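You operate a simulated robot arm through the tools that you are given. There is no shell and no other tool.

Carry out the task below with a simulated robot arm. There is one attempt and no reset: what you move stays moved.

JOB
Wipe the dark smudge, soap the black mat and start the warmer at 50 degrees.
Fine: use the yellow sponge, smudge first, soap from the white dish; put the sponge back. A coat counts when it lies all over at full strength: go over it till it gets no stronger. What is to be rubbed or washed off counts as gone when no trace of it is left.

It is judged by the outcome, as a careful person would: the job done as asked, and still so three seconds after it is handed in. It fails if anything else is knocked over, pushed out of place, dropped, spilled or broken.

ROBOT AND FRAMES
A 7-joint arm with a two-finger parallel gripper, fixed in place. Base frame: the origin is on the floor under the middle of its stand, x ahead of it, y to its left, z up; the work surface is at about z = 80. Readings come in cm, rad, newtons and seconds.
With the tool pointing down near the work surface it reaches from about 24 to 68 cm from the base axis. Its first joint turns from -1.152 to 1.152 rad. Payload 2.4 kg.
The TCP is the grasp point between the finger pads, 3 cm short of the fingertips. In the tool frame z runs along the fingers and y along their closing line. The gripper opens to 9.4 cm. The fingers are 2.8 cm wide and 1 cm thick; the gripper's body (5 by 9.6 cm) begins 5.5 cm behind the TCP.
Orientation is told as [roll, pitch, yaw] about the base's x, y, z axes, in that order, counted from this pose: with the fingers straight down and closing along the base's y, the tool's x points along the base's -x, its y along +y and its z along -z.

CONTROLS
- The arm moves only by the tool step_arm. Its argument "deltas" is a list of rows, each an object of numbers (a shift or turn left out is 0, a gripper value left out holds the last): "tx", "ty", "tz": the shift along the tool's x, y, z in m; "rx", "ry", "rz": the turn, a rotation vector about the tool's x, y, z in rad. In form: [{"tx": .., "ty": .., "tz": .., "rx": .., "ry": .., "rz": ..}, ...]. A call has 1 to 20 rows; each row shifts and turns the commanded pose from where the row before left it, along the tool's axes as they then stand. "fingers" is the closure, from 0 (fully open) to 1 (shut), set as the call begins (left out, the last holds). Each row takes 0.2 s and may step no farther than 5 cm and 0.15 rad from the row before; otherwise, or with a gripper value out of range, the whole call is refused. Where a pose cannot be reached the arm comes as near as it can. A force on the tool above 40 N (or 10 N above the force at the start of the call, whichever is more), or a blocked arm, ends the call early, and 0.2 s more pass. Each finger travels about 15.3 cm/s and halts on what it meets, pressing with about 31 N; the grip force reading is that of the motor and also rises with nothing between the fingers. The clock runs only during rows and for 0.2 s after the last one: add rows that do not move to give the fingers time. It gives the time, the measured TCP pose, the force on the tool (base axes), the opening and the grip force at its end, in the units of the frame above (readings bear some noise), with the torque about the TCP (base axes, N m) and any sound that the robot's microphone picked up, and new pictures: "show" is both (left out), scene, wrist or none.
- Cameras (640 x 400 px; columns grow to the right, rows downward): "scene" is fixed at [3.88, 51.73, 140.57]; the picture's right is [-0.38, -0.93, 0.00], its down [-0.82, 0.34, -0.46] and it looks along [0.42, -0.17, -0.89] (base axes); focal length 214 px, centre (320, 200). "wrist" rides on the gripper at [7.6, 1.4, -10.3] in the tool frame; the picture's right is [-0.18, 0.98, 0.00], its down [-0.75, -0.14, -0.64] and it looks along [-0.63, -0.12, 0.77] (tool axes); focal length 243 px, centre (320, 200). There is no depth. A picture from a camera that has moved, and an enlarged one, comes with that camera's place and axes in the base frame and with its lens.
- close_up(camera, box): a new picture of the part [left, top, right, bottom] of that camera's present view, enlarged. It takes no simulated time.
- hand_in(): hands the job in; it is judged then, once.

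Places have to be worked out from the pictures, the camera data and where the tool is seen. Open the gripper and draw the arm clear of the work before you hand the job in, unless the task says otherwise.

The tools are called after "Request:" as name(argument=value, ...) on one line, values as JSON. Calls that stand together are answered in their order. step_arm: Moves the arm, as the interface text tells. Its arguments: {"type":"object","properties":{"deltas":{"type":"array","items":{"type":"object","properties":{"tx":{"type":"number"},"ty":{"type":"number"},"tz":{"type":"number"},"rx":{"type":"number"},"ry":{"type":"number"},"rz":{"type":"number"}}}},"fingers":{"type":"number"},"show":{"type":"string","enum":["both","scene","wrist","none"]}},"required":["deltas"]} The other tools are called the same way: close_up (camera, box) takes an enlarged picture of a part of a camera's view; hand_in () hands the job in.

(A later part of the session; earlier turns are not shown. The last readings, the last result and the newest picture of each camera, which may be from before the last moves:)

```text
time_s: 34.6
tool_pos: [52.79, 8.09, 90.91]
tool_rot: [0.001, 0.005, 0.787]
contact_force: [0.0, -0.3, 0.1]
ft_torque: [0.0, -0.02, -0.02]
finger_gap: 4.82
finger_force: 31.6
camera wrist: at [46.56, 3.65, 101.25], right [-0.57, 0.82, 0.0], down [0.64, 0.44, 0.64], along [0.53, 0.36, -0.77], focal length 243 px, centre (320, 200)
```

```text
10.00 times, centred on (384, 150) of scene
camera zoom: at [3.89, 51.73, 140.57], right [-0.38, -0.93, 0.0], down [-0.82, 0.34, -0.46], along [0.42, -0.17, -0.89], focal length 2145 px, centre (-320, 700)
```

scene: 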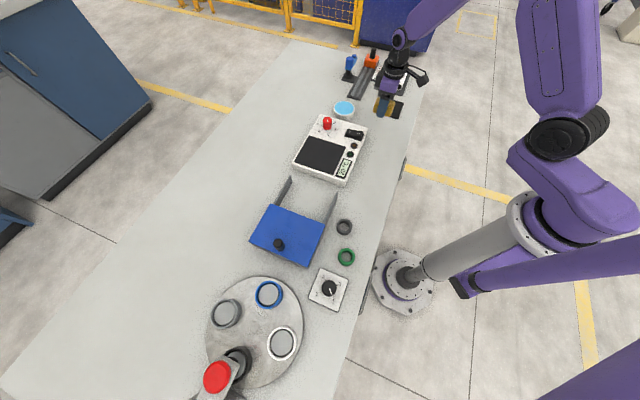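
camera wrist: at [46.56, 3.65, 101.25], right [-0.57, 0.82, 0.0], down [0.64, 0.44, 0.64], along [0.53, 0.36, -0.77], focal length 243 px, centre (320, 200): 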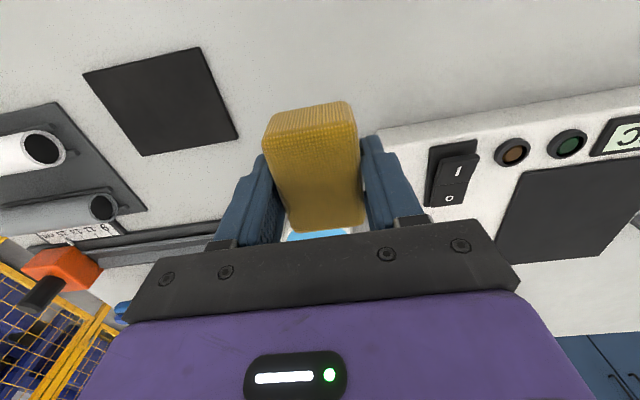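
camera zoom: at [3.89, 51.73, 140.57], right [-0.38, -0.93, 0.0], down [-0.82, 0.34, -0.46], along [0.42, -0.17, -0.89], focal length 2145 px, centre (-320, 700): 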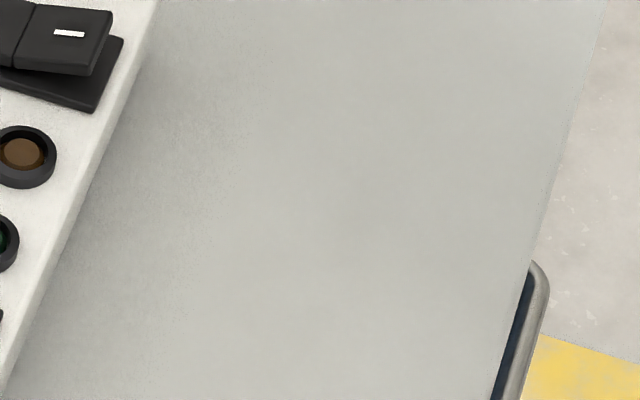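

Almost invisible now, but I suspect a very faint darker patch near the middle. I zoom in harder to decide.

Request:
close_up(camera="scene", box=[374, 138, 400, 166])

Request:
close_up(camera="scene", box=[340, 110, 440, 180])

```text
14.29 times, centred on (387, 152) of scene
camera zoom: at [3.89, 51.73, 140.57], right [-0.38, -0.93, 0.0], down [-0.82, 0.34, -0.46], along [0.42, -0.17, -0.89], focal length 3064 px, centre (-637, 886)
```

zoom: 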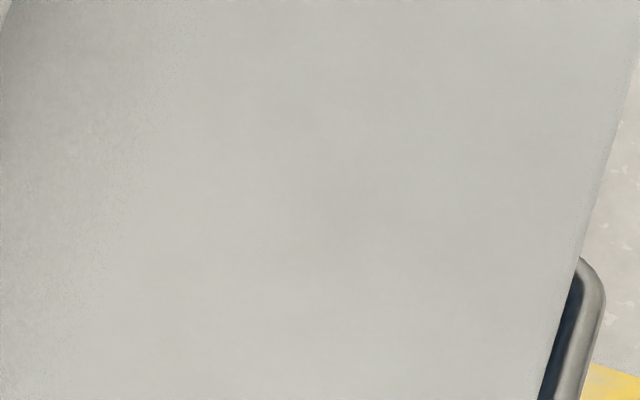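

```text
5.71 times, centred on (390, 145) of scene
camera zoom: at [3.89, 51.73, 140.57], right [-0.38, -0.93, 0.0], down [-0.82, 0.34, -0.46], along [0.42, -0.17, -0.89], focal length 1226 px, centre (-80, 514)
```

zoom: 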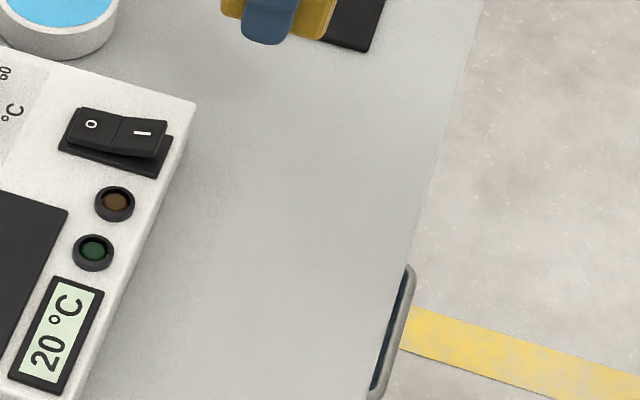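

There may be a very faint remnant at the robot-side edge of the smudge (u-offset). I go back and add passes shifted toward that edge; first trimming the tool's tiny tilt.

Request:
step_arm(deltas=[{"rx": 0.0035, "ry": -0.0035, "rz": 0.006}, {"tx": 0.0159, "ty": 0.0165}, {"tx": 0.0159, "ty": 0.0165}, {"tx": 0.0159, "ty": 0.0165}, {"tx": 0.0159, "ty": 0.0165}, {"tz": 0.03}, {"tz": 0.03}, {"tz": 0.01}, {"tz": 0.004}, {}], show="wrist")

```text
time_s: 36.8
tool_pos: [43.64, 8.49, 83.49]
tool_rot: [-0.001, 0.003, 0.78]
contact_force: [0.5, -1.3, -0.1]
ft_torque: [0.04, 0.01, -0.01]
finger_gap: 4.8
finger_force: 31.0
camera wrist: at [37.25, 4.07, 93.76], right [-0.56, 0.83, 0.0], down [0.63, 0.43, 0.64], along [0.53, 0.36, -0.77], focal length 243 px, centre (320, 200)
```

wrist: 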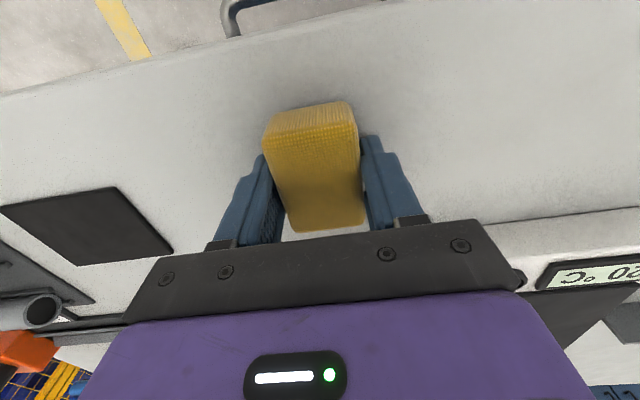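

Just above the table again. I lower in small steps until light contact.

Request:
step_arm(deltas=[{"tz": 0.002}, {"tz": 0.001}, {}], show="none")

Request:
step_arm(deltas=[{"tz": 0.0005}, {}], show="none")

Request:
step_arm(deltas=[{"tz": 0.0004}, {}], show="none")

```text
time_s: 37.6
tool_pos: [43.36, 8.39, 83.25]
tool_rot: [-0.001, 0.002, 0.78]
contact_force: [-0.2, 0.2, -0.7]
ft_torque: [-0.01, 0.04, 0.0]
finger_gap: 4.82
finger_force: 30.8
```

```text
time_s: 38.2
tool_pos: [43.38, 8.4, 83.15]
tool_rot: [-0.002, 0.003, 0.78]
contact_force: [-0.1, -0.2, 0.4]
ft_torque: [0.0, 0.03, 0.01]
finger_gap: 4.79
finger_force: 30.9
```

```text
time_s: 38.8
tool_pos: [43.42, 8.52, 83.0]
tool_rot: [0.0, 0.001, 0.779]
contact_force: [-0.5, -0.1, -0.8]
ft_torque: [-0.02, 0.01, 0.0]
finger_gap: 4.85
finger_force: 31.1
```

No contact at z ≈ 83.0: the sponge has been pushed up ~0.25 cm in the grip so the fingertips are level with its bottom. I set it down here (clean spot), open slightly, raise 0.5 cm and re-grip.

Request:
step_arm(deltas=[{}, {}, {}], fingers=0.35, show="wrist")

Request:
step_arm(deltas=[{"tz": -0.003}, {"tz": -0.0025}, {}], fingers=0.35, show="none")

Request:
step_arm(deltas=[{}, {}, {}, {}], fingers=1.0, show="wrist")

```text
time_s: 39.6
tool_pos: [43.35, 8.43, 83.0]
tool_rot: [-0.002, 0.003, 0.781]
contact_force: [0.3, -0.4, 0.0]
ft_torque: [-0.02, -0.01, 0.01]
finger_gap: 6.11
finger_force: 0.0
camera wrist: at [37.04, 4.11, 93.29], right [-0.56, 0.83, 0.0], down [0.63, 0.43, 0.64], along [0.53, 0.36, -0.77], focal length 243 px, centre (320, 200)
```

wrist: 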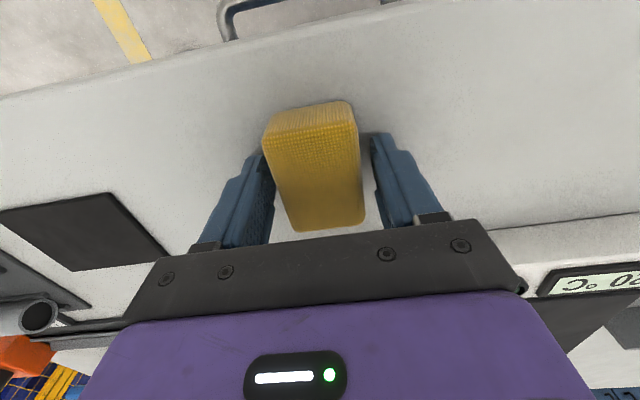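

```text
time_s: 40.4
tool_pos: [43.2, 8.59, 83.83]
tool_rot: [-0.003, 0.001, 0.781]
contact_force: [1.3, 0.5, -0.3]
ft_torque: [0.0, 0.0, 0.01]
finger_gap: 6.1
finger_force: 0.1
```

```text
time_s: 41.4
tool_pos: [43.32, 8.39, 83.86]
tool_rot: [-0.003, 0.001, 0.778]
contact_force: [-0.1, 0.0, 3.8]
ft_torque: [0.08, 0.06, 0.0]
finger_gap: 4.79
finger_force: 30.8
camera wrist: at [36.94, 4.17, 94.04], right [-0.56, 0.83, 0.0], down [0.63, 0.43, 0.64], along [0.53, 0.36, -0.77], focal length 243 px, centre (320, 200)
```

wrist: 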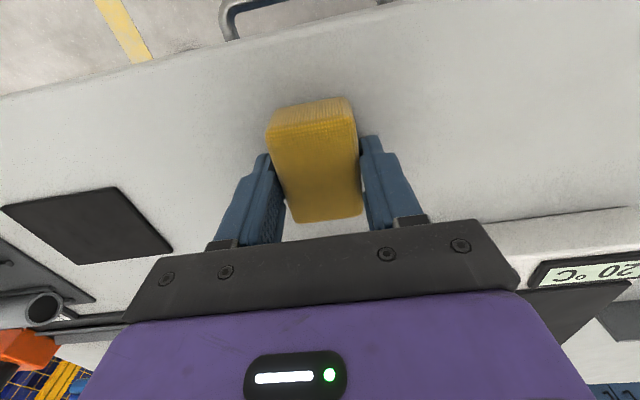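

It ended 0.83 cm higher (83.86), a bit too shallow a hold. I reopen, lower 0.3 cm and re-grip.

Request:
step_arm(deltas=[{}, {}, {"tz": 0.0028}, {}], fingers=0.35, show="none")

Request:
step_arm(deltas=[{}, {}, {}, {}], fingers=1.0, show="wrist")

```text
time_s: 42.4
tool_pos: [43.36, 8.51, 83.35]
tool_rot: [-0.003, 0.001, 0.781]
contact_force: [0.2, 0.5, -1.0]
ft_torque: [-0.01, 0.02, 0.0]
finger_gap: 6.14
finger_force: 0.0
```

```text
time_s: 43.4
tool_pos: [43.38, 8.57, 83.41]
tool_rot: [0.0, 0.003, 0.78]
contact_force: [-0.4, 0.2, 1.6]
ft_torque: [0.02, 0.02, 0.02]
finger_gap: 4.82
finger_force: 30.7
camera wrist: at [37.03, 4.16, 93.72], right [-0.56, 0.83, 0.0], down [0.63, 0.43, 0.64], along [0.53, 0.36, -0.77], focal length 243 px, centre (320, 200)
```

wrist: 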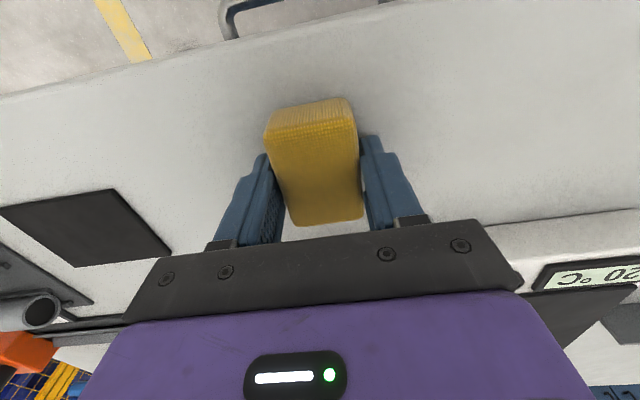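

Good: TCP ≈ 83.4, sponge resting on the table. I press slightly and check the force.

Request:
step_arm(deltas=[{"tz": 0.0003}, {}], show="none")

Request:
step_arm(deltas=[{"tz": 0.0003}, {}], show="none")

```text
time_s: 44.0
tool_pos: [43.36, 8.51, 83.45]
tool_rot: [-0.002, -0.001, 0.781]
contact_force: [0.6, 2.1, 17.1]
ft_torque: [0.17, 0.32, -0.03]
finger_gap: 4.83
finger_force: 31.1
```

```text
time_s: 44.6
tool_pos: [43.41, 8.44, 83.52]
tool_rot: [-0.004, -0.002, 0.779]
contact_force: [2.2, 1.7, 35.2]
ft_torque: [-0.05, 0.07, -0.01]
finger_gap: 4.81
finger_force: 30.6
```

Stiffness is about 55 N/mm; I back off to ~15 N and stroke slowly with pauses at the ends.

Request:
step_arm(deltas=[{"tz": -0.0004}, {"ty": 0.012}, {"ty": 0.012}, {"ty": 0.012}, {"ty": 0.012}, {"ty": 0.012}, {}], show="none")

Request:
step_arm(deltas=[{"ty": -0.012}, {"ty": -0.012}, {"ty": -0.012}, {"ty": -0.012}, {"ty": -0.012}, {}], show="wrist")

```text
time_s: 46.2
tool_pos: [38.99, 12.73, 83.59]
tool_rot: [-0.001, 0.004, 0.782]
contact_force: [0.1, -0.7, -0.6]
ft_torque: [0.02, -0.05, -0.01]
finger_gap: 4.82
finger_force: 31.1
```

```text
time_s: 47.6
tool_pos: [43.32, 8.53, 83.56]
tool_rot: [-0.001, 0.003, 0.78]
contact_force: [-0.5, 0.6, -0.9]
ft_torque: [0.03, 0.0, 0.0]
finger_gap: 4.85
finger_force: 30.8
camera wrist: at [37.07, 4.25, 93.72], right [-0.56, 0.83, 0.0], down [0.63, 0.43, 0.64], along [0.53, 0.36, -0.77], focal length 243 px, centre (320, 200)
```

wrist: 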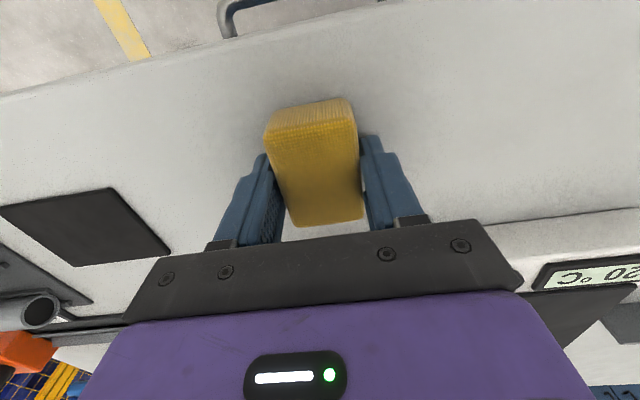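

No contact during that pass; I lower in 0.3 mm steps until ~10–20 N, then stroke.

Request:
step_arm(deltas=[{"tz": 0.0004}, {}], show="none")

Request:
step_arm(deltas=[{"ty": 0.012}, {"ty": 0.012}, {"ty": 0.012}, {"ty": 0.012}, {"ty": 0.012}, {}], show="none")

Request:
step_arm(deltas=[{"ty": -0.012}, {"ty": -0.012}, {"ty": -0.012}, {"ty": -0.012}, {"ty": -0.012}, {}], show="none")

```text
time_s: 48.2
tool_pos: [43.48, 8.58, 83.37]
tool_rot: [-0.001, 0.002, 0.78]
contact_force: [-1.4, 0.0, 2.3]
ft_torque: [0.04, 0.01, 0.02]
finger_gap: 4.83
finger_force: 31.3
```

```text
time_s: 49.6
tool_pos: [39.3, 12.75, 83.26]
tool_rot: [-0.001, 0.0, 0.781]
contact_force: [9.9, -8.1, 31.3]
ft_torque: [0.02, -0.26, -0.03]
finger_gap: 4.84
finger_force: 31.0
```

```text
time_s: 51.0
tool_pos: [43.48, 8.48, 83.3]
tool_rot: [-0.002, 0.003, 0.78]
contact_force: [-0.6, -0.6, 4.1]
ft_torque: [-0.15, 0.11, -0.04]
finger_gap: 4.84
finger_force: 31.3
```

Contact throughout that stroke (4–31 N). I run a small raster at this height: two more strokes, then shift 1.1 cm and 2.2 cm away from the robot.

Request:
step_arm(deltas=[{"ty": 0.015}, {"ty": 0.015}, {"ty": 0.015}, {"ty": 0.011}, {}, {"tx": -0.006}, {"tx": -0.006}, {"ty": -0.015}, {"ty": -0.015}, {"ty": -0.015}, {"ty": -0.015}, {}], show="none")

Request:
step_arm(deltas=[{"ty": 0.015}, {"ty": 0.015}, {"ty": 0.015}, {"ty": 0.015}, {}, {"tx": -0.006}, {"tx": -0.006}, {"ty": -0.015}, {"ty": -0.015}, {"ty": -0.015}, {"ty": -0.015}, {}], show="none")

```text
time_s: 53.6
tool_pos: [44.51, 8.98, 83.34]
tool_rot: [-0.001, 0.001, 0.781]
contact_force: [-0.2, -0.2, 0.1]
ft_torque: [0.0, 0.04, -0.02]
finger_gap: 4.83
finger_force: 31.4
```

```text
time_s: 56.2
tool_pos: [45.43, 9.68, 83.42]
tool_rot: [-0.002, 0.001, 0.78]
contact_force: [-0.5, 0.6, 0.4]
ft_torque: [0.01, -0.02, 0.0]
finger_gap: 4.82
finger_force: 31.5
```

Now I lift and back away toward the mat so both cameras can show the smudge area again.

Request:
step_arm(deltas=[{"tz": -0.02}, {"tz": -0.03}, {"tz": -0.03, "tx": -0.02, "ty": -0.02}, {"tx": -0.03, "ty": -0.03}, {"tx": -0.02, "ty": -0.03}, {}], show="both")

Request:
close_up(camera="scene", box=[352, 130, 416, 170])

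Request:
close_up(camera="wrist", box=[330, 0, 570, 100])

```text
time_s: 57.6
tool_pos: [55.5, 9.19, 91.3]
tool_rot: [-0.002, 0.001, 0.779]
contact_force: [0.1, -0.6, -0.5]
ft_torque: [-0.02, -0.01, 0.0]
finger_gap: 4.82
finger_force: 30.8
camera wrist: at [49.21, 4.81, 101.48], right [-0.56, 0.83, 0.0], down [0.63, 0.43, 0.64], along [0.53, 0.36, -0.77], focal length 243 px, centre (320, 200)
```

scene: 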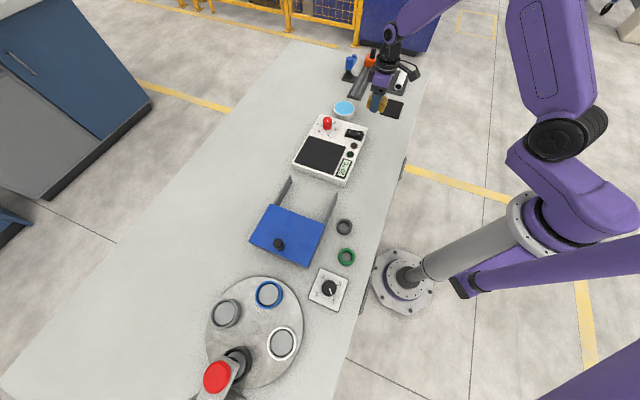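
wrist: 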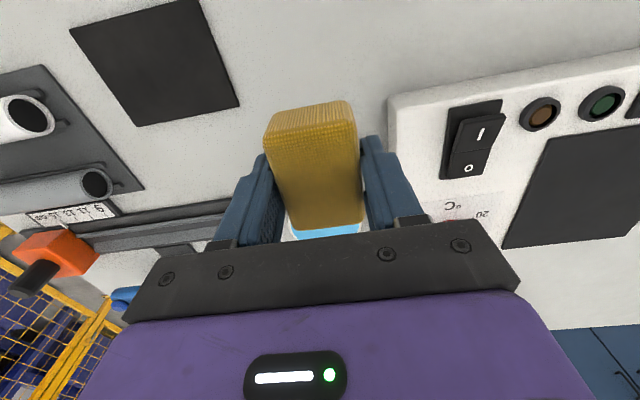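

```text
10.00 times, centred on (384, 150) of scene
camera zoom: at [3.89, 51.73, 140.57], right [-0.38, -0.93, 0.0], down [-0.82, 0.34, -0.46], along [0.42, -0.17, -0.89], focal length 2145 px, centre (-320, 700)
```

zoom: 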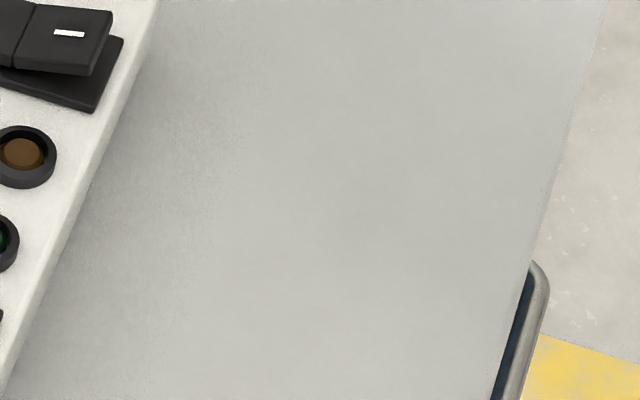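

```text
2.67 times, centred on (450, 50) of wrist
camera zoom: at [49.21, 4.81, 101.48], right [-0.56, 0.83, 0.0], down [0.63, 0.43, 0.64], along [0.53, 0.36, -0.77], focal length 647 px, centre (-27, 600)
```

zoom: 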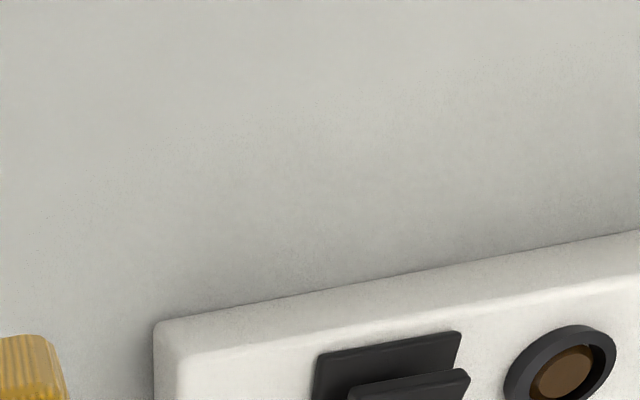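

The smudge area is uniformly clean. Next I carry the sponge above the dish (≈(65, 16)), staying at z ≈ 91, and look from the scene camera.

Request:
step_arm(deltas=[{"tx": -0.0228, "ty": -0.0034}, {"tx": -0.0228, "ty": -0.0034}, {"tx": -0.0228, "ty": -0.0034}, {"tx": -0.0228, "ty": -0.0034}, {"tx": -0.0228, "ty": -0.0034}, {}], show="both")

Request:
close_up(camera="scene", box=[320, 70, 400, 120])

```text
time_s: 59.0
tool_pos: [65.11, 16.01, 91.29]
tool_rot: [-0.003, 0.002, 0.781]
contact_force: [-0.8, 0.1, -0.4]
ft_torque: [0.05, 0.01, 0.03]
finger_gap: 4.83
finger_force: 30.5
camera wrist: at [58.82, 11.58, 101.46], right [-0.56, 0.83, 0.0], down [0.64, 0.43, 0.64], along [0.53, 0.36, -0.77], focal length 243 px, centre (320, 200)
```

scene: 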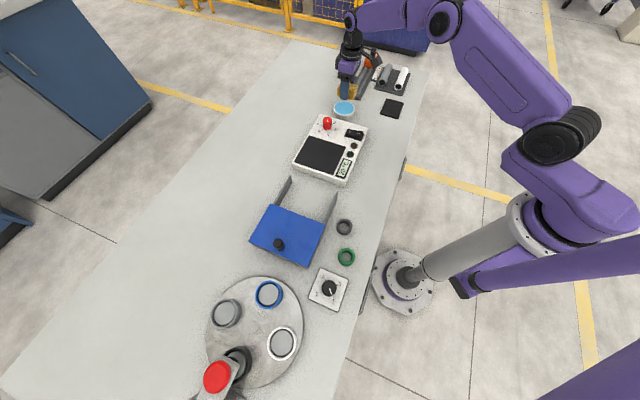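
wrist: 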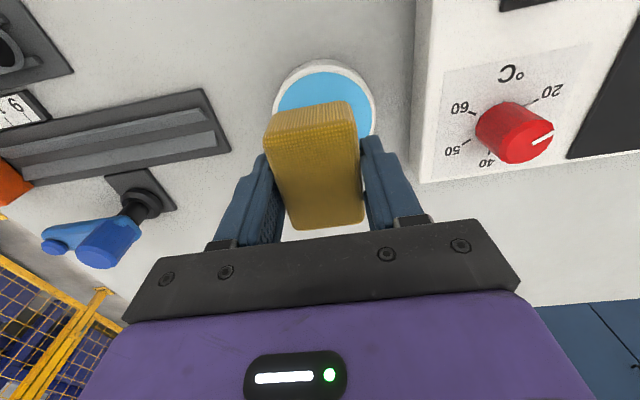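

```text
8.00 times, centred on (360, 95) of scene
camera zoom: at [3.88, 51.73, 140.57], right [-0.38, -0.93, 0.0], down [-0.82, 0.34, -0.46], along [0.42, -0.17, -0.89], focal length 1716 px, centre (0, 1040)
```

zoom: 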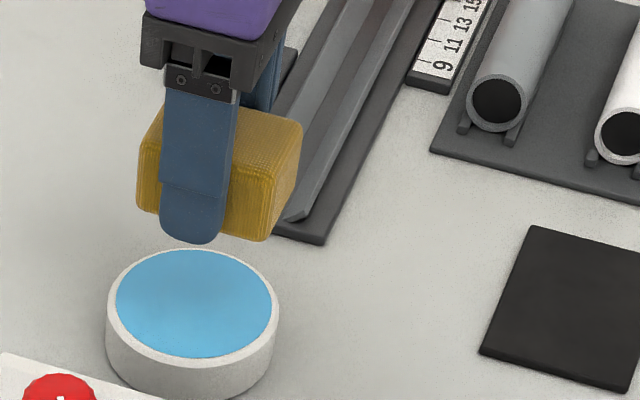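

The sponge hangs beside/above the dish. I zoom the wrist view to locate the dish centre accurately relative to the sponge.

Request:
close_up(camera="wrist", box=[250, 40, 410, 140])

Request:
close_up(camera="wrist", box=[430, 40, 590, 200])

```text
4.00 times, centred on (330, 90) of wrist
camera zoom: at [58.82, 11.58, 101.46], right [-0.56, 0.83, 0.0], down [0.64, 0.43, 0.64], along [0.53, 0.36, -0.77], focal length 970 px, centre (280, 640)
```

zoom: 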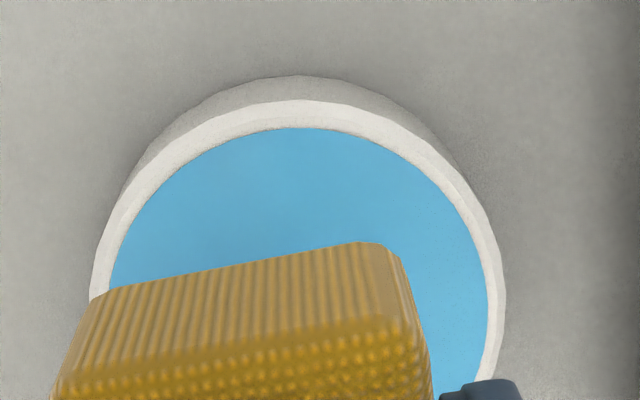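

```text
2.50 times, centred on (510, 120) of wrist
camera zoom: at [58.82, 11.58, 101.46], right [-0.56, 0.83, 0.0], down [0.64, 0.43, 0.64], along [0.53, 0.36, -0.77], focal length 606 px, centre (-155, 400)
```

zoom: 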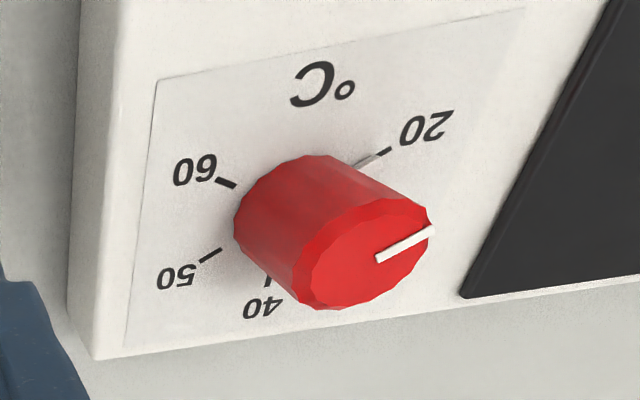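

Fitting the soap circle gives centre ≈ (65.2, 16.35), radius ≈ 3.9, surface about flush with the rim at z ≈ 82.2. I centre and descend to just above it.

Request:
step_arm(deltas=[{"tx": -0.0034, "ty": 0.0014}, {"tz": 0.02}, {"tz": 0.02}, {"tz": 0.008}, {}], show="both")

Request:
close_up(camera="scene", box=[320, 70, 400, 120])

```text
time_s: 60.2
tool_pos: [65.24, 16.16, 86.54]
tool_rot: [-0.004, 0.002, 0.78]
contact_force: [-1.0, -0.2, 0.1]
ft_torque: [-0.01, -0.01, -0.01]
finger_gap: 4.81
finger_force: 30.8
camera wrist: at [58.84, 11.84, 96.76], right [-0.56, 0.83, 0.0], down [0.63, 0.43, 0.64], along [0.53, 0.36, -0.77], focal length 243 px, centre (320, 200)
```

scene: 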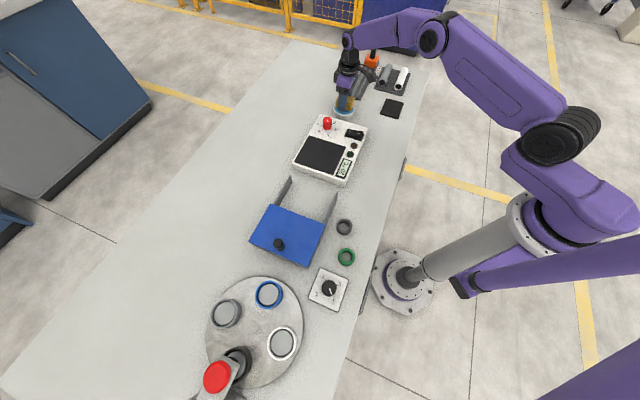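
wrist: 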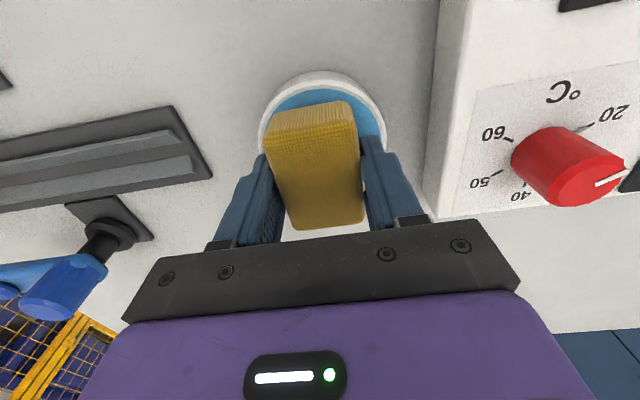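

```text
8.00 times, centred on (360, 95) of scene
camera zoom: at [3.88, 51.73, 140.57], right [-0.38, -0.93, 0.0], down [-0.82, 0.34, -0.46], along [0.42, -0.17, -0.89], focal length 1716 px, centre (0, 1040)
```

zoom: 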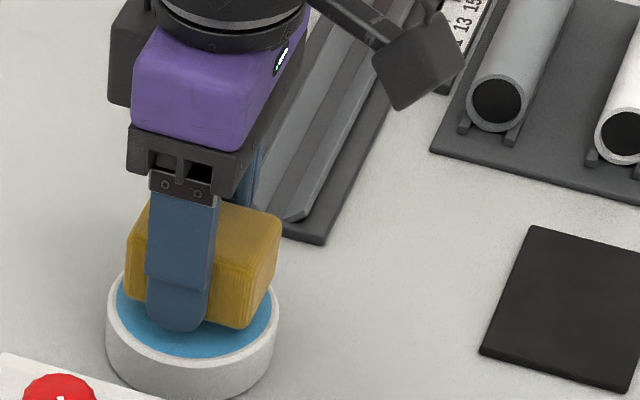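

The sponge is centred over the soap, about 0.8 cm above. I lower gently in small steps, watching the force.

Request:
step_arm(deltas=[{"tz": 0.003}, {"tz": 0.002}, {}], show="none")

Request:
step_arm(deltas=[{"tz": 0.001}, {}], show="none")

Request:
step_arm(deltas=[{"tz": 0.001}, {}], show="scene")

Request:
close_up(camera="scene", box=[320, 80, 384, 120])

```text
time_s: 61.0
tool_pos: [65.37, 16.24, 86.0]
tool_rot: [-0.003, 0.003, 0.78]
contact_force: [0.2, -0.2, 0.4]
ft_torque: [-0.02, 0.0, -0.02]
finger_gap: 4.81
finger_force: 31.0
```

```text
time_s: 61.6
tool_pos: [65.36, 16.24, 85.86]
tool_rot: [-0.002, 0.001, 0.78]
contact_force: [0.2, 0.3, -0.8]
ft_torque: [-0.01, 0.02, 0.03]
finger_gap: 4.81
finger_force: 30.9
```

```text
time_s: 62.2
tool_pos: [65.28, 16.25, 85.88]
tool_rot: [-0.001, 0.003, 0.78]
contact_force: [0.3, -1.2, 1.3]
ft_torque: [-0.08, 0.04, 0.0]
finger_gap: 4.85
finger_force: 30.8
```

scene: 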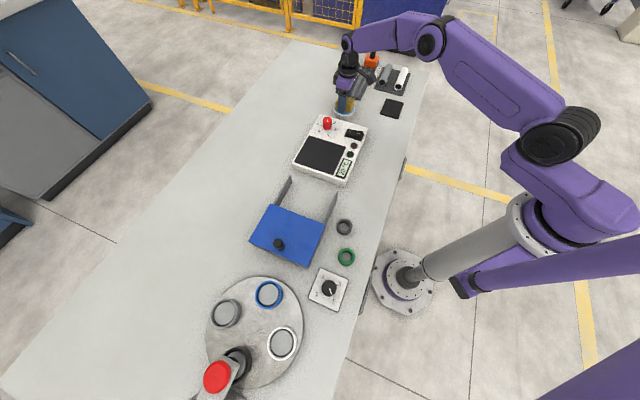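

```text
10.00 times, centred on (352, 100) of scene
camera zoom: at [3.88, 51.72, 140.57], right [-0.38, -0.93, 0.0], down [-0.82, 0.34, -0.46], along [0.42, -0.17, -0.89], focal length 2145 px, centre (0, 1200)
```

zoom: 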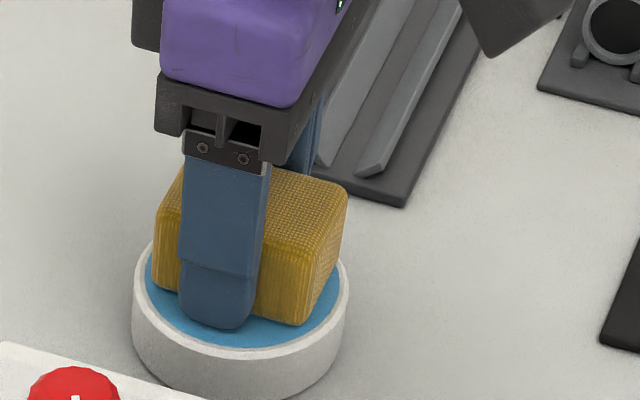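

First touch (1.3 N). I press a little more to load the sponge and dwell.

Request:
step_arm(deltas=[{"tz": 0.0004}, {}, {}], show="none")

Request:
step_arm(deltas=[{"tz": 0.0004}, {}, {}], show="none")

```text
time_s: 63.0
tool_pos: [65.31, 16.27, 85.8]
tool_rot: [-0.003, 0.0, 0.781]
contact_force: [-1.2, 0.1, 3.6]
ft_torque: [-0.03, 0.11, -0.02]
finger_gap: 4.82
finger_force: 31.6
```

```text
time_s: 63.8
tool_pos: [65.32, 16.28, 85.76]
tool_rot: [-0.003, -0.001, 0.779]
contact_force: [-0.3, -2.5, 10.6]
ft_torque: [-0.09, 0.11, -0.05]
finger_gap: 4.84
finger_force: 30.8
```

Pressed at ~10 N on the soap. I lift up and look at the sponge and dish.

Request:
step_arm(deltas=[{"tz": -0.005}, {"tz": -0.02}, {"tz": -0.03}, {}], show="both")

Request:
close_up(camera="scene", box=[320, 70, 400, 120])

Request:
close_up(camera="wrist", box=[240, 40, 400, 240])

```text
time_s: 64.8
tool_pos: [65.54, 16.09, 91.22]
tool_rot: [-0.001, 0.001, 0.78]
contact_force: [-0.5, 0.4, 0.2]
ft_torque: [-0.01, -0.01, 0.0]
finger_gap: 4.79
finger_force: 31.0
camera wrist: at [59.12, 11.83, 101.43], right [-0.56, 0.83, 0.0], down [0.64, 0.43, 0.64], along [0.53, 0.36, -0.77], focal length 243 px, centre (320, 200)
```

scene: 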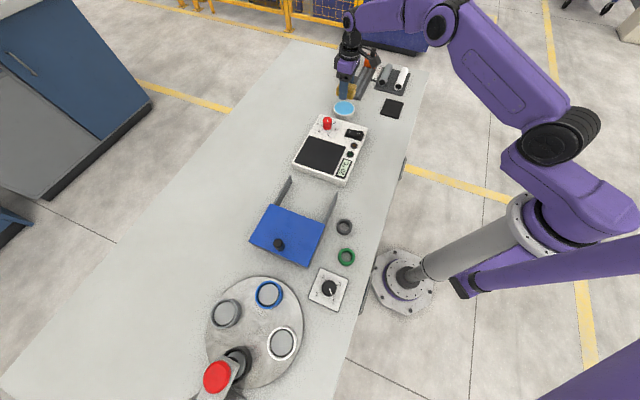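
wrist: 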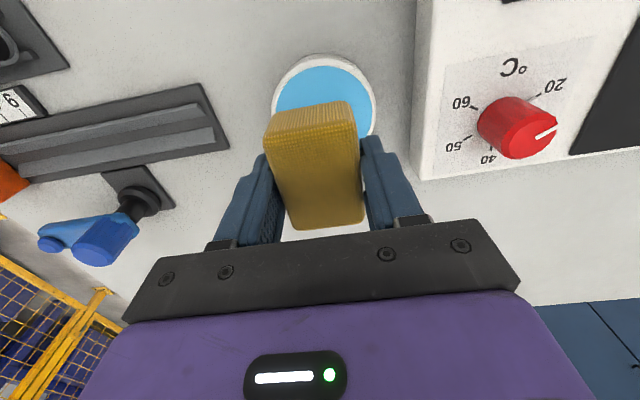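

```text
8.00 times, centred on (360, 95) of scene
camera zoom: at [3.88, 51.73, 140.57], right [-0.38, -0.93, 0.0], down [-0.82, 0.34, -0.46], along [0.42, -0.17, -0.89], focal length 1716 px, centre (0, 1040)
```

zoom: 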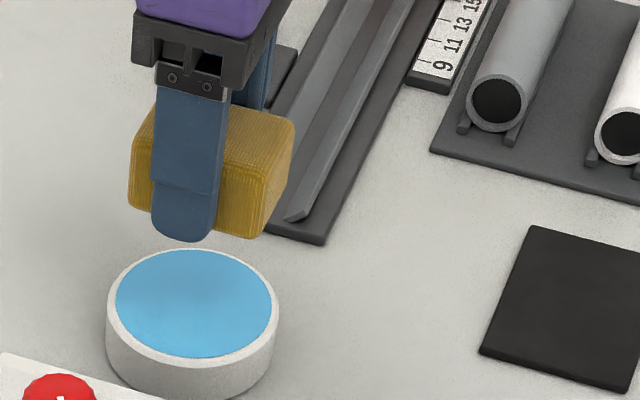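

```text
2.00 times, centred on (320, 140) of wrist
camera zoom: at [59.12, 11.83, 101.43], right [-0.56, 0.83, 0.0], down [0.64, 0.43, 0.64], along [0.53, 0.36, -0.77], focal length 485 px, centre (320, 320)
```

zoom: 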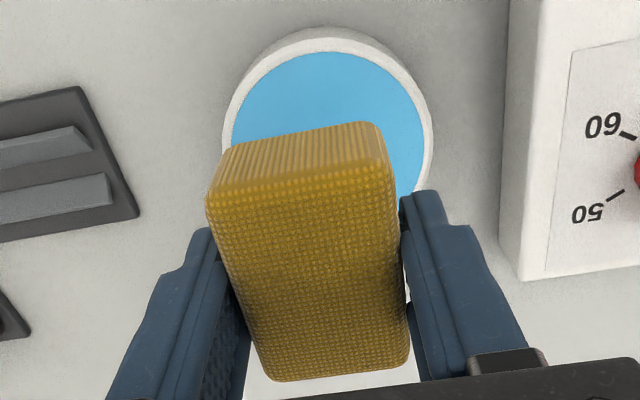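

The dish is undisturbed and the sponge looks a touch darker (wet). I carry it to the near end of the mat (u=39, v=-41 lane) and lower to just above the mat.

Request:
step_arm(deltas=[{"tx": 0.0374, "ty": -0.0123}, {"tx": 0.0374, "ty": -0.0123}, {"tx": 0.0374, "ty": -0.0123}, {"tx": 0.0374, "ty": -0.0123}, {"tx": 0.0372, "ty": -0.0121}, {}, {"tz": 0.03}, {"tz": 0.03}, {"tz": 0.006}, {}], show="both")

Request:
close_up(camera="scene", box=[352, 80, 432, 130])

```text
time_s: 67.0
tool_pos: [56.5, -1.19, 84.61]
tool_rot: [-0.002, 0.002, 0.781]
contact_force: [0.1, 0.5, -0.1]
ft_torque: [0.03, 0.0, 0.02]
finger_gap: 4.81
finger_force: 31.5
camera wrist: at [50.07, -5.56, 94.89], right [-0.56, 0.83, 0.0], down [0.63, 0.43, 0.64], along [0.53, 0.36, -0.77], focal length 243 px, centre (320, 200)
```

scene: 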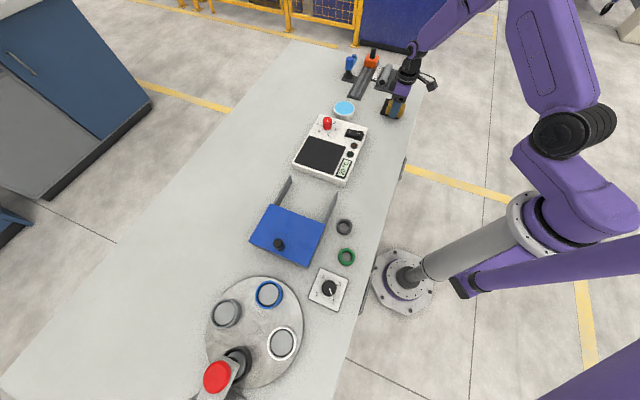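
wrist: 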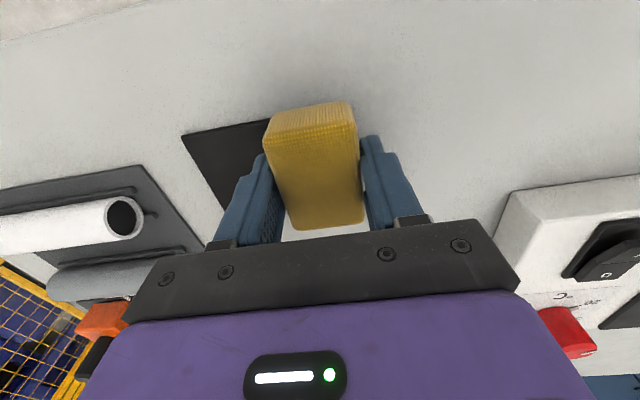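

```text
8.00 times, centred on (392, 105) of scene
camera zoom: at [3.88, 51.73, 140.57], right [-0.38, -0.93, 0.0], down [-0.82, 0.34, -0.46], along [0.42, -0.17, -0.89], focal length 1716 px, centre (-256, 960)
```

zoom: 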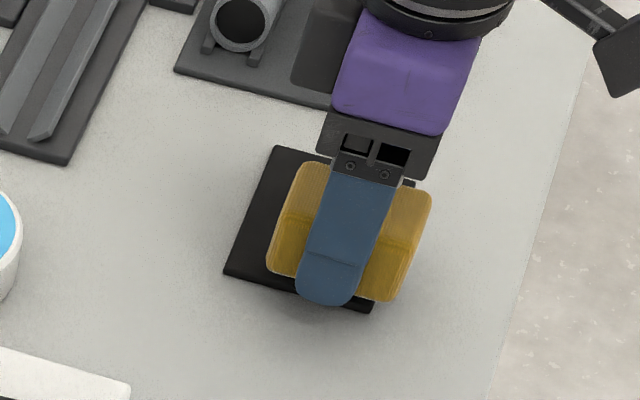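

Positioned over the mat's near lane. I lower in fine steps until contact.

Request:
step_arm(deltas=[{"tz": 0.003}, {"tz": 0.002}, {}], show="none")

Request:
step_arm(deltas=[{"tz": 0.001}, {}], show="none")

Request:
step_arm(deltas=[{"tz": 0.0005}, {}], show="none")

```text
time_s: 67.8
tool_pos: [56.49, -1.32, 84.28]
tool_rot: [-0.001, 0.002, 0.78]
contact_force: [0.6, 0.1, -0.5]
ft_torque: [0.01, 0.01, 0.03]
finger_gap: 4.85
finger_force: 31.2
```

```text
time_s: 68.4
tool_pos: [56.5, -1.38, 84.15]
tool_rot: [-0.003, 0.002, 0.782]
contact_force: [-0.8, -0.4, 0.2]
ft_torque: [-0.01, -0.03, -0.02]
finger_gap: 4.82
finger_force: 30.8
```

```text
time_s: 69.0
tool_pos: [56.5, -1.28, 84.02]
tool_rot: [-0.002, 0.002, 0.78]
contact_force: [-0.3, 0.4, 0.0]
ft_torque: [0.03, -0.02, 0.0]
finger_gap: 4.83
finger_force: 31.3
```

No contact yet at z ≈ 84.0; continuing in 0.5 mm steps.

Request:
step_arm(deltas=[{"tz": 0.0005}, {}], show="none")

Request:
step_arm(deltas=[{"tz": 0.0005}, {}], show="none")

Request:
step_arm(deltas=[{"tz": 0.0005}, {}], show="none")

```text
time_s: 69.6
tool_pos: [56.29, -1.24, 83.98]
tool_rot: [-0.002, 0.002, 0.78]
contact_force: [0.1, -0.2, -1.2]
ft_torque: [0.03, 0.01, 0.0]
finger_gap: 4.85
finger_force: 31.2
```

```text
time_s: 70.2
tool_pos: [56.45, -1.25, 83.89]
tool_rot: [-0.003, 0.001, 0.781]
contact_force: [0.0, 0.1, 0.1]
ft_torque: [-0.03, 0.01, 0.02]
finger_gap: 4.86
finger_force: 30.9
```

```text
time_s: 70.8
tool_pos: [56.43, -1.11, 83.85]
tool_rot: [-0.002, 0.002, 0.781]
contact_force: [0.2, -0.5, 0.0]
ft_torque: [0.05, 0.01, 0.05]
finger_gap: 4.84
finger_force: 30.7
```

Request:
step_arm(deltas=[{"tz": 0.0005}, {}], show="none")

Request:
step_arm(deltas=[{"tz": 0.0005}, {}], show="none")

Request:
step_arm(deltas=[{"tz": 0.0005}, {}], show="scene")

```text
time_s: 71.4
tool_pos: [56.44, -1.27, 83.84]
tool_rot: [0.0, 0.002, 0.78]
contact_force: [0.0, 0.6, -1.0]
ft_torque: [0.0, 0.01, -0.02]
finger_gap: 4.83
finger_force: 30.9
```

```text
time_s: 72.0
tool_pos: [56.41, -1.15, 83.86]
tool_rot: [-0.004, 0.003, 0.78]
contact_force: [-0.3, -1.1, -0.4]
ft_torque: [0.0, 0.0, -0.01]
finger_gap: 4.83
finger_force: 31.1
```

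```text
time_s: 72.6
tool_pos: [56.45, -1.16, 83.72]
tool_rot: [-0.002, 0.002, 0.781]
contact_force: [-1.4, 0.1, 3.0]
ft_torque: [0.0, -0.05, 0.03]
finger_gap: 4.84
finger_force: 30.9
```

scene: 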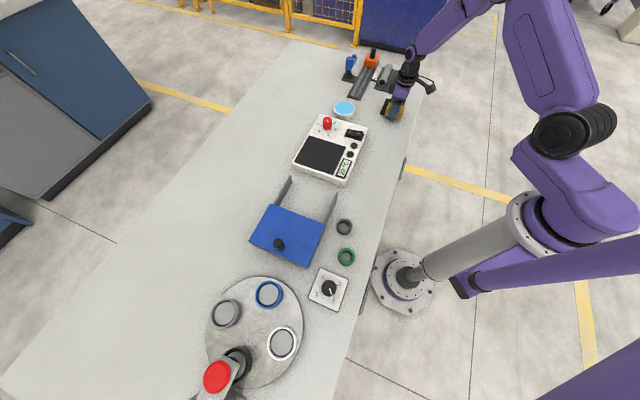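

Contact (3 N). I press slightly and make one slow stroke along the mat, then check the mat hasn't moved and whether soap shows.

Request:
step_arm(deltas=[{"tz": 0.0003}, {"ty": -0.01}, {"ty": -0.01}, {"ty": -0.01}, {}], show="wrist")

Request:
close_up(camera="scene", box=[352, 80, 432, 130])

```text
time_s: 73.8
tool_pos: [58.51, -3.43, 83.75]
tool_rot: [-0.002, 0.002, 0.783]
contact_force: [-0.3, 0.5, -0.1]
ft_torque: [0.01, 0.01, 0.03]
finger_gap: 4.84
finger_force: 31.0
camera wrist: at [52.19, -7.76, 93.97], right [-0.56, 0.83, 0.0], down [0.63, 0.43, 0.64], along [0.53, 0.36, -0.77], focal length 243 px, centre (320, 200)
```

wrist: 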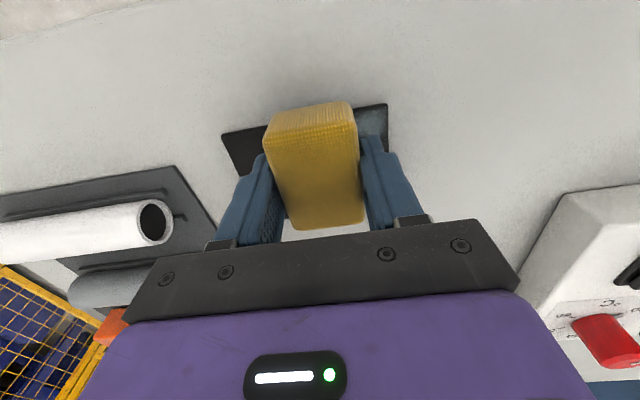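

```text
8.00 times, centred on (392, 105) of scene
camera zoom: at [3.88, 51.73, 140.57], right [-0.38, -0.93, 0.0], down [-0.82, 0.34, -0.46], along [0.42, -0.17, -0.89], focal length 1716 px, centre (-256, 960)
```

zoom: 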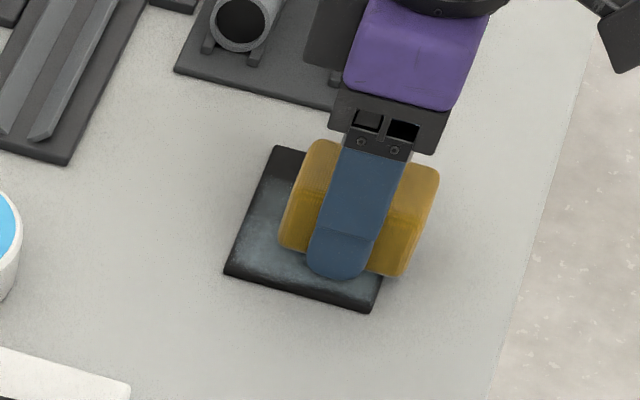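

Soap is being laid down (bluish film) and the mat has not moved. I lower a hair more and continue the stroke.

Request:
step_arm(deltas=[{"tz": 0.0003}, {"ty": -0.01}, {"ty": -0.01}, {"ty": -0.01}, {"ty": -0.01}, {}], show="none")

Request:
step_arm(deltas=[{"ty": 0.012}, {"ty": 0.012}, {"ty": 0.012}, {"ty": 0.012}, {"ty": 0.012}, {"ty": 0.012}, {}], show="none")

```text
time_s: 75.2
tool_pos: [61.36, -6.33, 83.76]
tool_rot: [-0.001, 0.003, 0.779]
contact_force: [0.3, 0.0, -0.5]
ft_torque: [-0.02, -0.02, -0.01]
finger_gap: 4.83
finger_force: 31.2
```

```text
time_s: 76.8
tool_pos: [56.39, -1.11, 83.76]
tool_rot: [-0.001, 0.001, 0.779]
contact_force: [1.9, -2.0, 4.7]
ft_torque: [-0.15, -0.06, 0.0]
finger_gap: 4.8
finger_force: 30.9
```

Light contact (4.7 N) at the near end. I shift to the second lane (2.7 cm farther out) and stroke out and back, lowering slightly along the way.

Request:
step_arm(deltas=[{"tx": -0.009}, {"tx": -0.009}, {"tx": -0.009}, {}], show="none")

Request:
step_arm(deltas=[{"ty": -0.012, "tz": 0.0001}, {"ty": -0.012, "tz": 0.0001}, {"ty": -0.012, "tz": 0.0001}, {"ty": -0.012, "tz": 0.0001}, {"ty": -0.012, "tz": 0.0001}, {"ty": -0.01}, {}], show="wrist")

Request:
close_up(camera="scene", box=[352, 80, 432, 130])

```text
time_s: 77.8
tool_pos: [58.35, 0.68, 83.73]
tool_rot: [-0.002, 0.0, 0.781]
contact_force: [-5.1, -9.4, 16.7]
ft_torque: [-0.23, 0.22, 0.03]
finger_gap: 4.84
finger_force: 31.0
```

```text
time_s: 78.7
tool_pos: [61.28, -1.86, 83.72]
tool_rot: [-0.001, -0.001, 0.787]
contact_force: [-5.8, 0.6, 10.0]
ft_torque: [-0.16, 0.02, -0.12]
finger_gap: 4.82
finger_force: 30.5
stopped in row 4: the force on the tool passed its limit at 42 N (the readings are from after the stop); the commanded pose is now the measured one
camera wrist: at [54.97, -6.22, 93.87], right [-0.57, 0.82, 0.0], down [0.63, 0.43, 0.64], along [0.53, 0.36, -0.77], focal length 243 px, centre (320, 200)
```

wrist: 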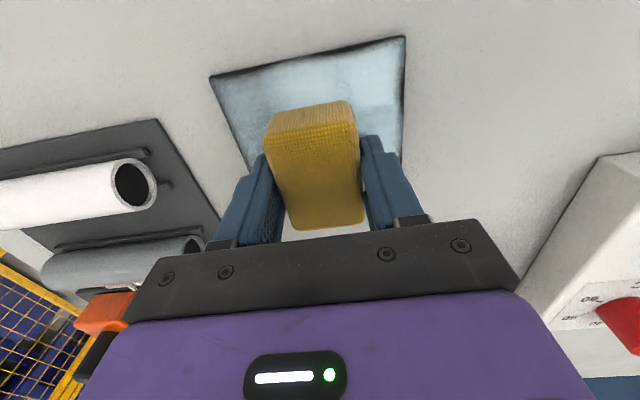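

```text
8.00 times, centred on (392, 105) of scene
camera zoom: at [3.86, 51.73, 140.57], right [-0.38, -0.93, 0.0], down [-0.82, 0.34, -0.46], along [0.42, -0.17, -0.89], focal length 1716 px, centre (-256, 960)
```

zoom: 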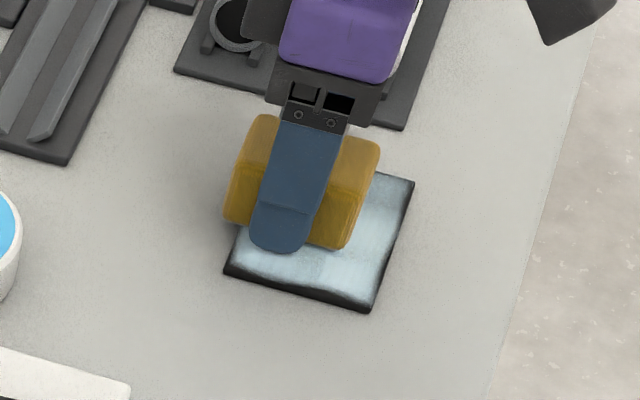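

The coat is building nicely. I ease up slightly and continue this lane to the far end.

Request:
step_arm(deltas=[{"tz": -0.0002, "rz": 0.006}, {"ty": -0.01}, {"ty": -0.01}, {"ty": -0.01}, {"ty": -0.004}, {}], show="none")

Request:
step_arm(deltas=[{"tx": 0.009}, {"tx": 0.009}, {"tx": 0.01}, {}], show="none")

```text
time_s: 80.1
tool_pos: [63.55, -4.29, 83.88]
tool_rot: [-0.002, -0.003, 0.778]
contact_force: [-0.3, -1.1, -0.7]
ft_torque: [0.0, 0.01, 0.0]
finger_gap: 4.81
finger_force: 31.1
```

```text
time_s: 81.1
tool_pos: [61.68, -6.19, 83.71]
tool_rot: [-0.002, -0.001, 0.78]
contact_force: [-0.5, 0.4, 0.0]
ft_torque: [0.03, -0.01, 0.0]
finger_gap: 4.82
finger_force: 30.8
```

No contact at the far end; I lower in 0.3 mm steps there until it presses lightly.

Request:
step_arm(deltas=[{"tz": 0.0003}, {}], show="none")

Request:
step_arm(deltas=[{"tz": 0.0003}, {}], show="none")

Request:
step_arm(deltas=[{"tz": 0.0003}, {}], show="none")

```text
time_s: 81.7
tool_pos: [61.76, -6.25, 83.72]
tool_rot: [-0.001, -0.002, 0.781]
contact_force: [-1.7, 1.5, 5.6]
ft_torque: [0.01, -0.02, 0.0]
finger_gap: 4.86
finger_force: 31.2
```

```text
time_s: 82.3
tool_pos: [61.77, -6.24, 83.69]
tool_rot: [-0.003, -0.002, 0.781]
contact_force: [-3.7, 2.1, 14.9]
ft_torque: [0.03, 0.01, 0.0]
finger_gap: 4.83
finger_force: 31.3
```

```text
time_s: 82.9
tool_pos: [61.8, -6.17, 83.54]
tool_rot: [-0.002, -0.003, 0.779]
contact_force: [-6.0, 1.1, 25.1]
ft_torque: [0.02, 0.1, 0.04]
finger_gap: 4.8
finger_force: 31.1
```

Contact 25 N; back off 0.2 mm and sweep along the far edge, then back down lane 1.

Request:
step_arm(deltas=[{"tz": -0.0002}, {"tx": -0.009}, {"tx": -0.009}, {"tx": -0.009}, {}, {"tx": 0.009}, {"tx": 0.009}, {"tx": 0.009}, {}], show="none")

Request:
step_arm(deltas=[{"ty": 0.01}, {"ty": 0.01}, {"ty": 0.01}, {"ty": 0.01}, {"ty": 0.01}, {"ty": 0.01}, {"ty": 0.01}, {"ty": 0.008}, {}], show="wrist")

Request:
close_up(camera="scene", box=[352, 80, 432, 130])

```text
time_s: 84.9
tool_pos: [61.88, -6.06, 83.56]
tool_rot: [-0.002, -0.003, 0.778]
contact_force: [5.0, 6.1, 9.1]
ft_torque: [0.16, -0.05, -0.01]
finger_gap: 4.83
finger_force: 31.0
```

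```text
time_s: 86.9
tool_pos: [56.38, -0.73, 83.65]
tool_rot: [0.0, 0.0, 0.779]
contact_force: [3.8, -3.6, 6.4]
ft_torque: [0.03, -0.21, -0.06]
finger_gap: 4.84
finger_force: 31.1
camera wrist: at [50.02, -5.12, 93.73], right [-0.56, 0.83, 0.0], down [0.63, 0.43, 0.64], along [0.53, 0.36, -0.77], focal length 243 px, centre (320, 200)
```

wrist: 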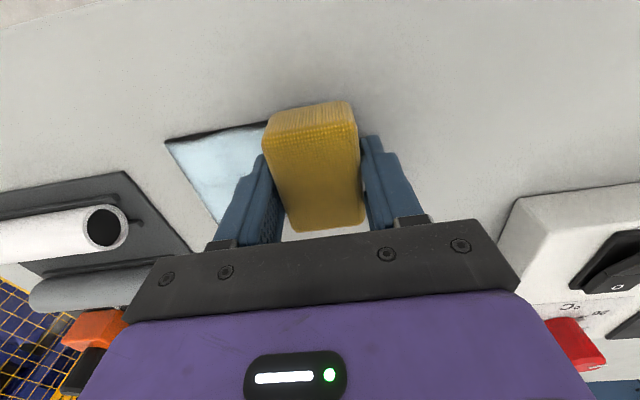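

```text
8.00 times, centred on (392, 105) of scene
camera zoom: at [3.88, 51.72, 140.57], right [-0.38, -0.93, 0.0], down [-0.82, 0.34, -0.46], along [0.42, -0.17, -0.89], focal length 1716 px, centre (-256, 960)
```

zoom: 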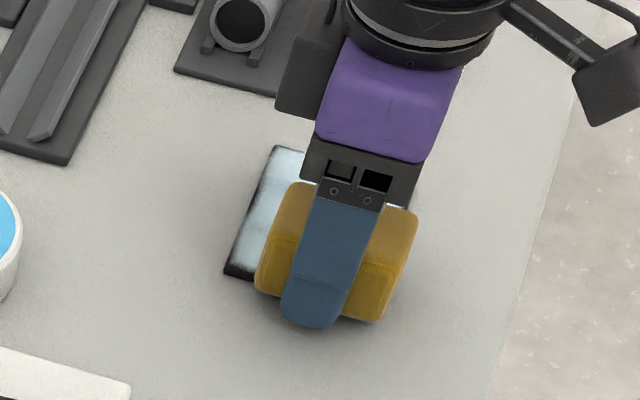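

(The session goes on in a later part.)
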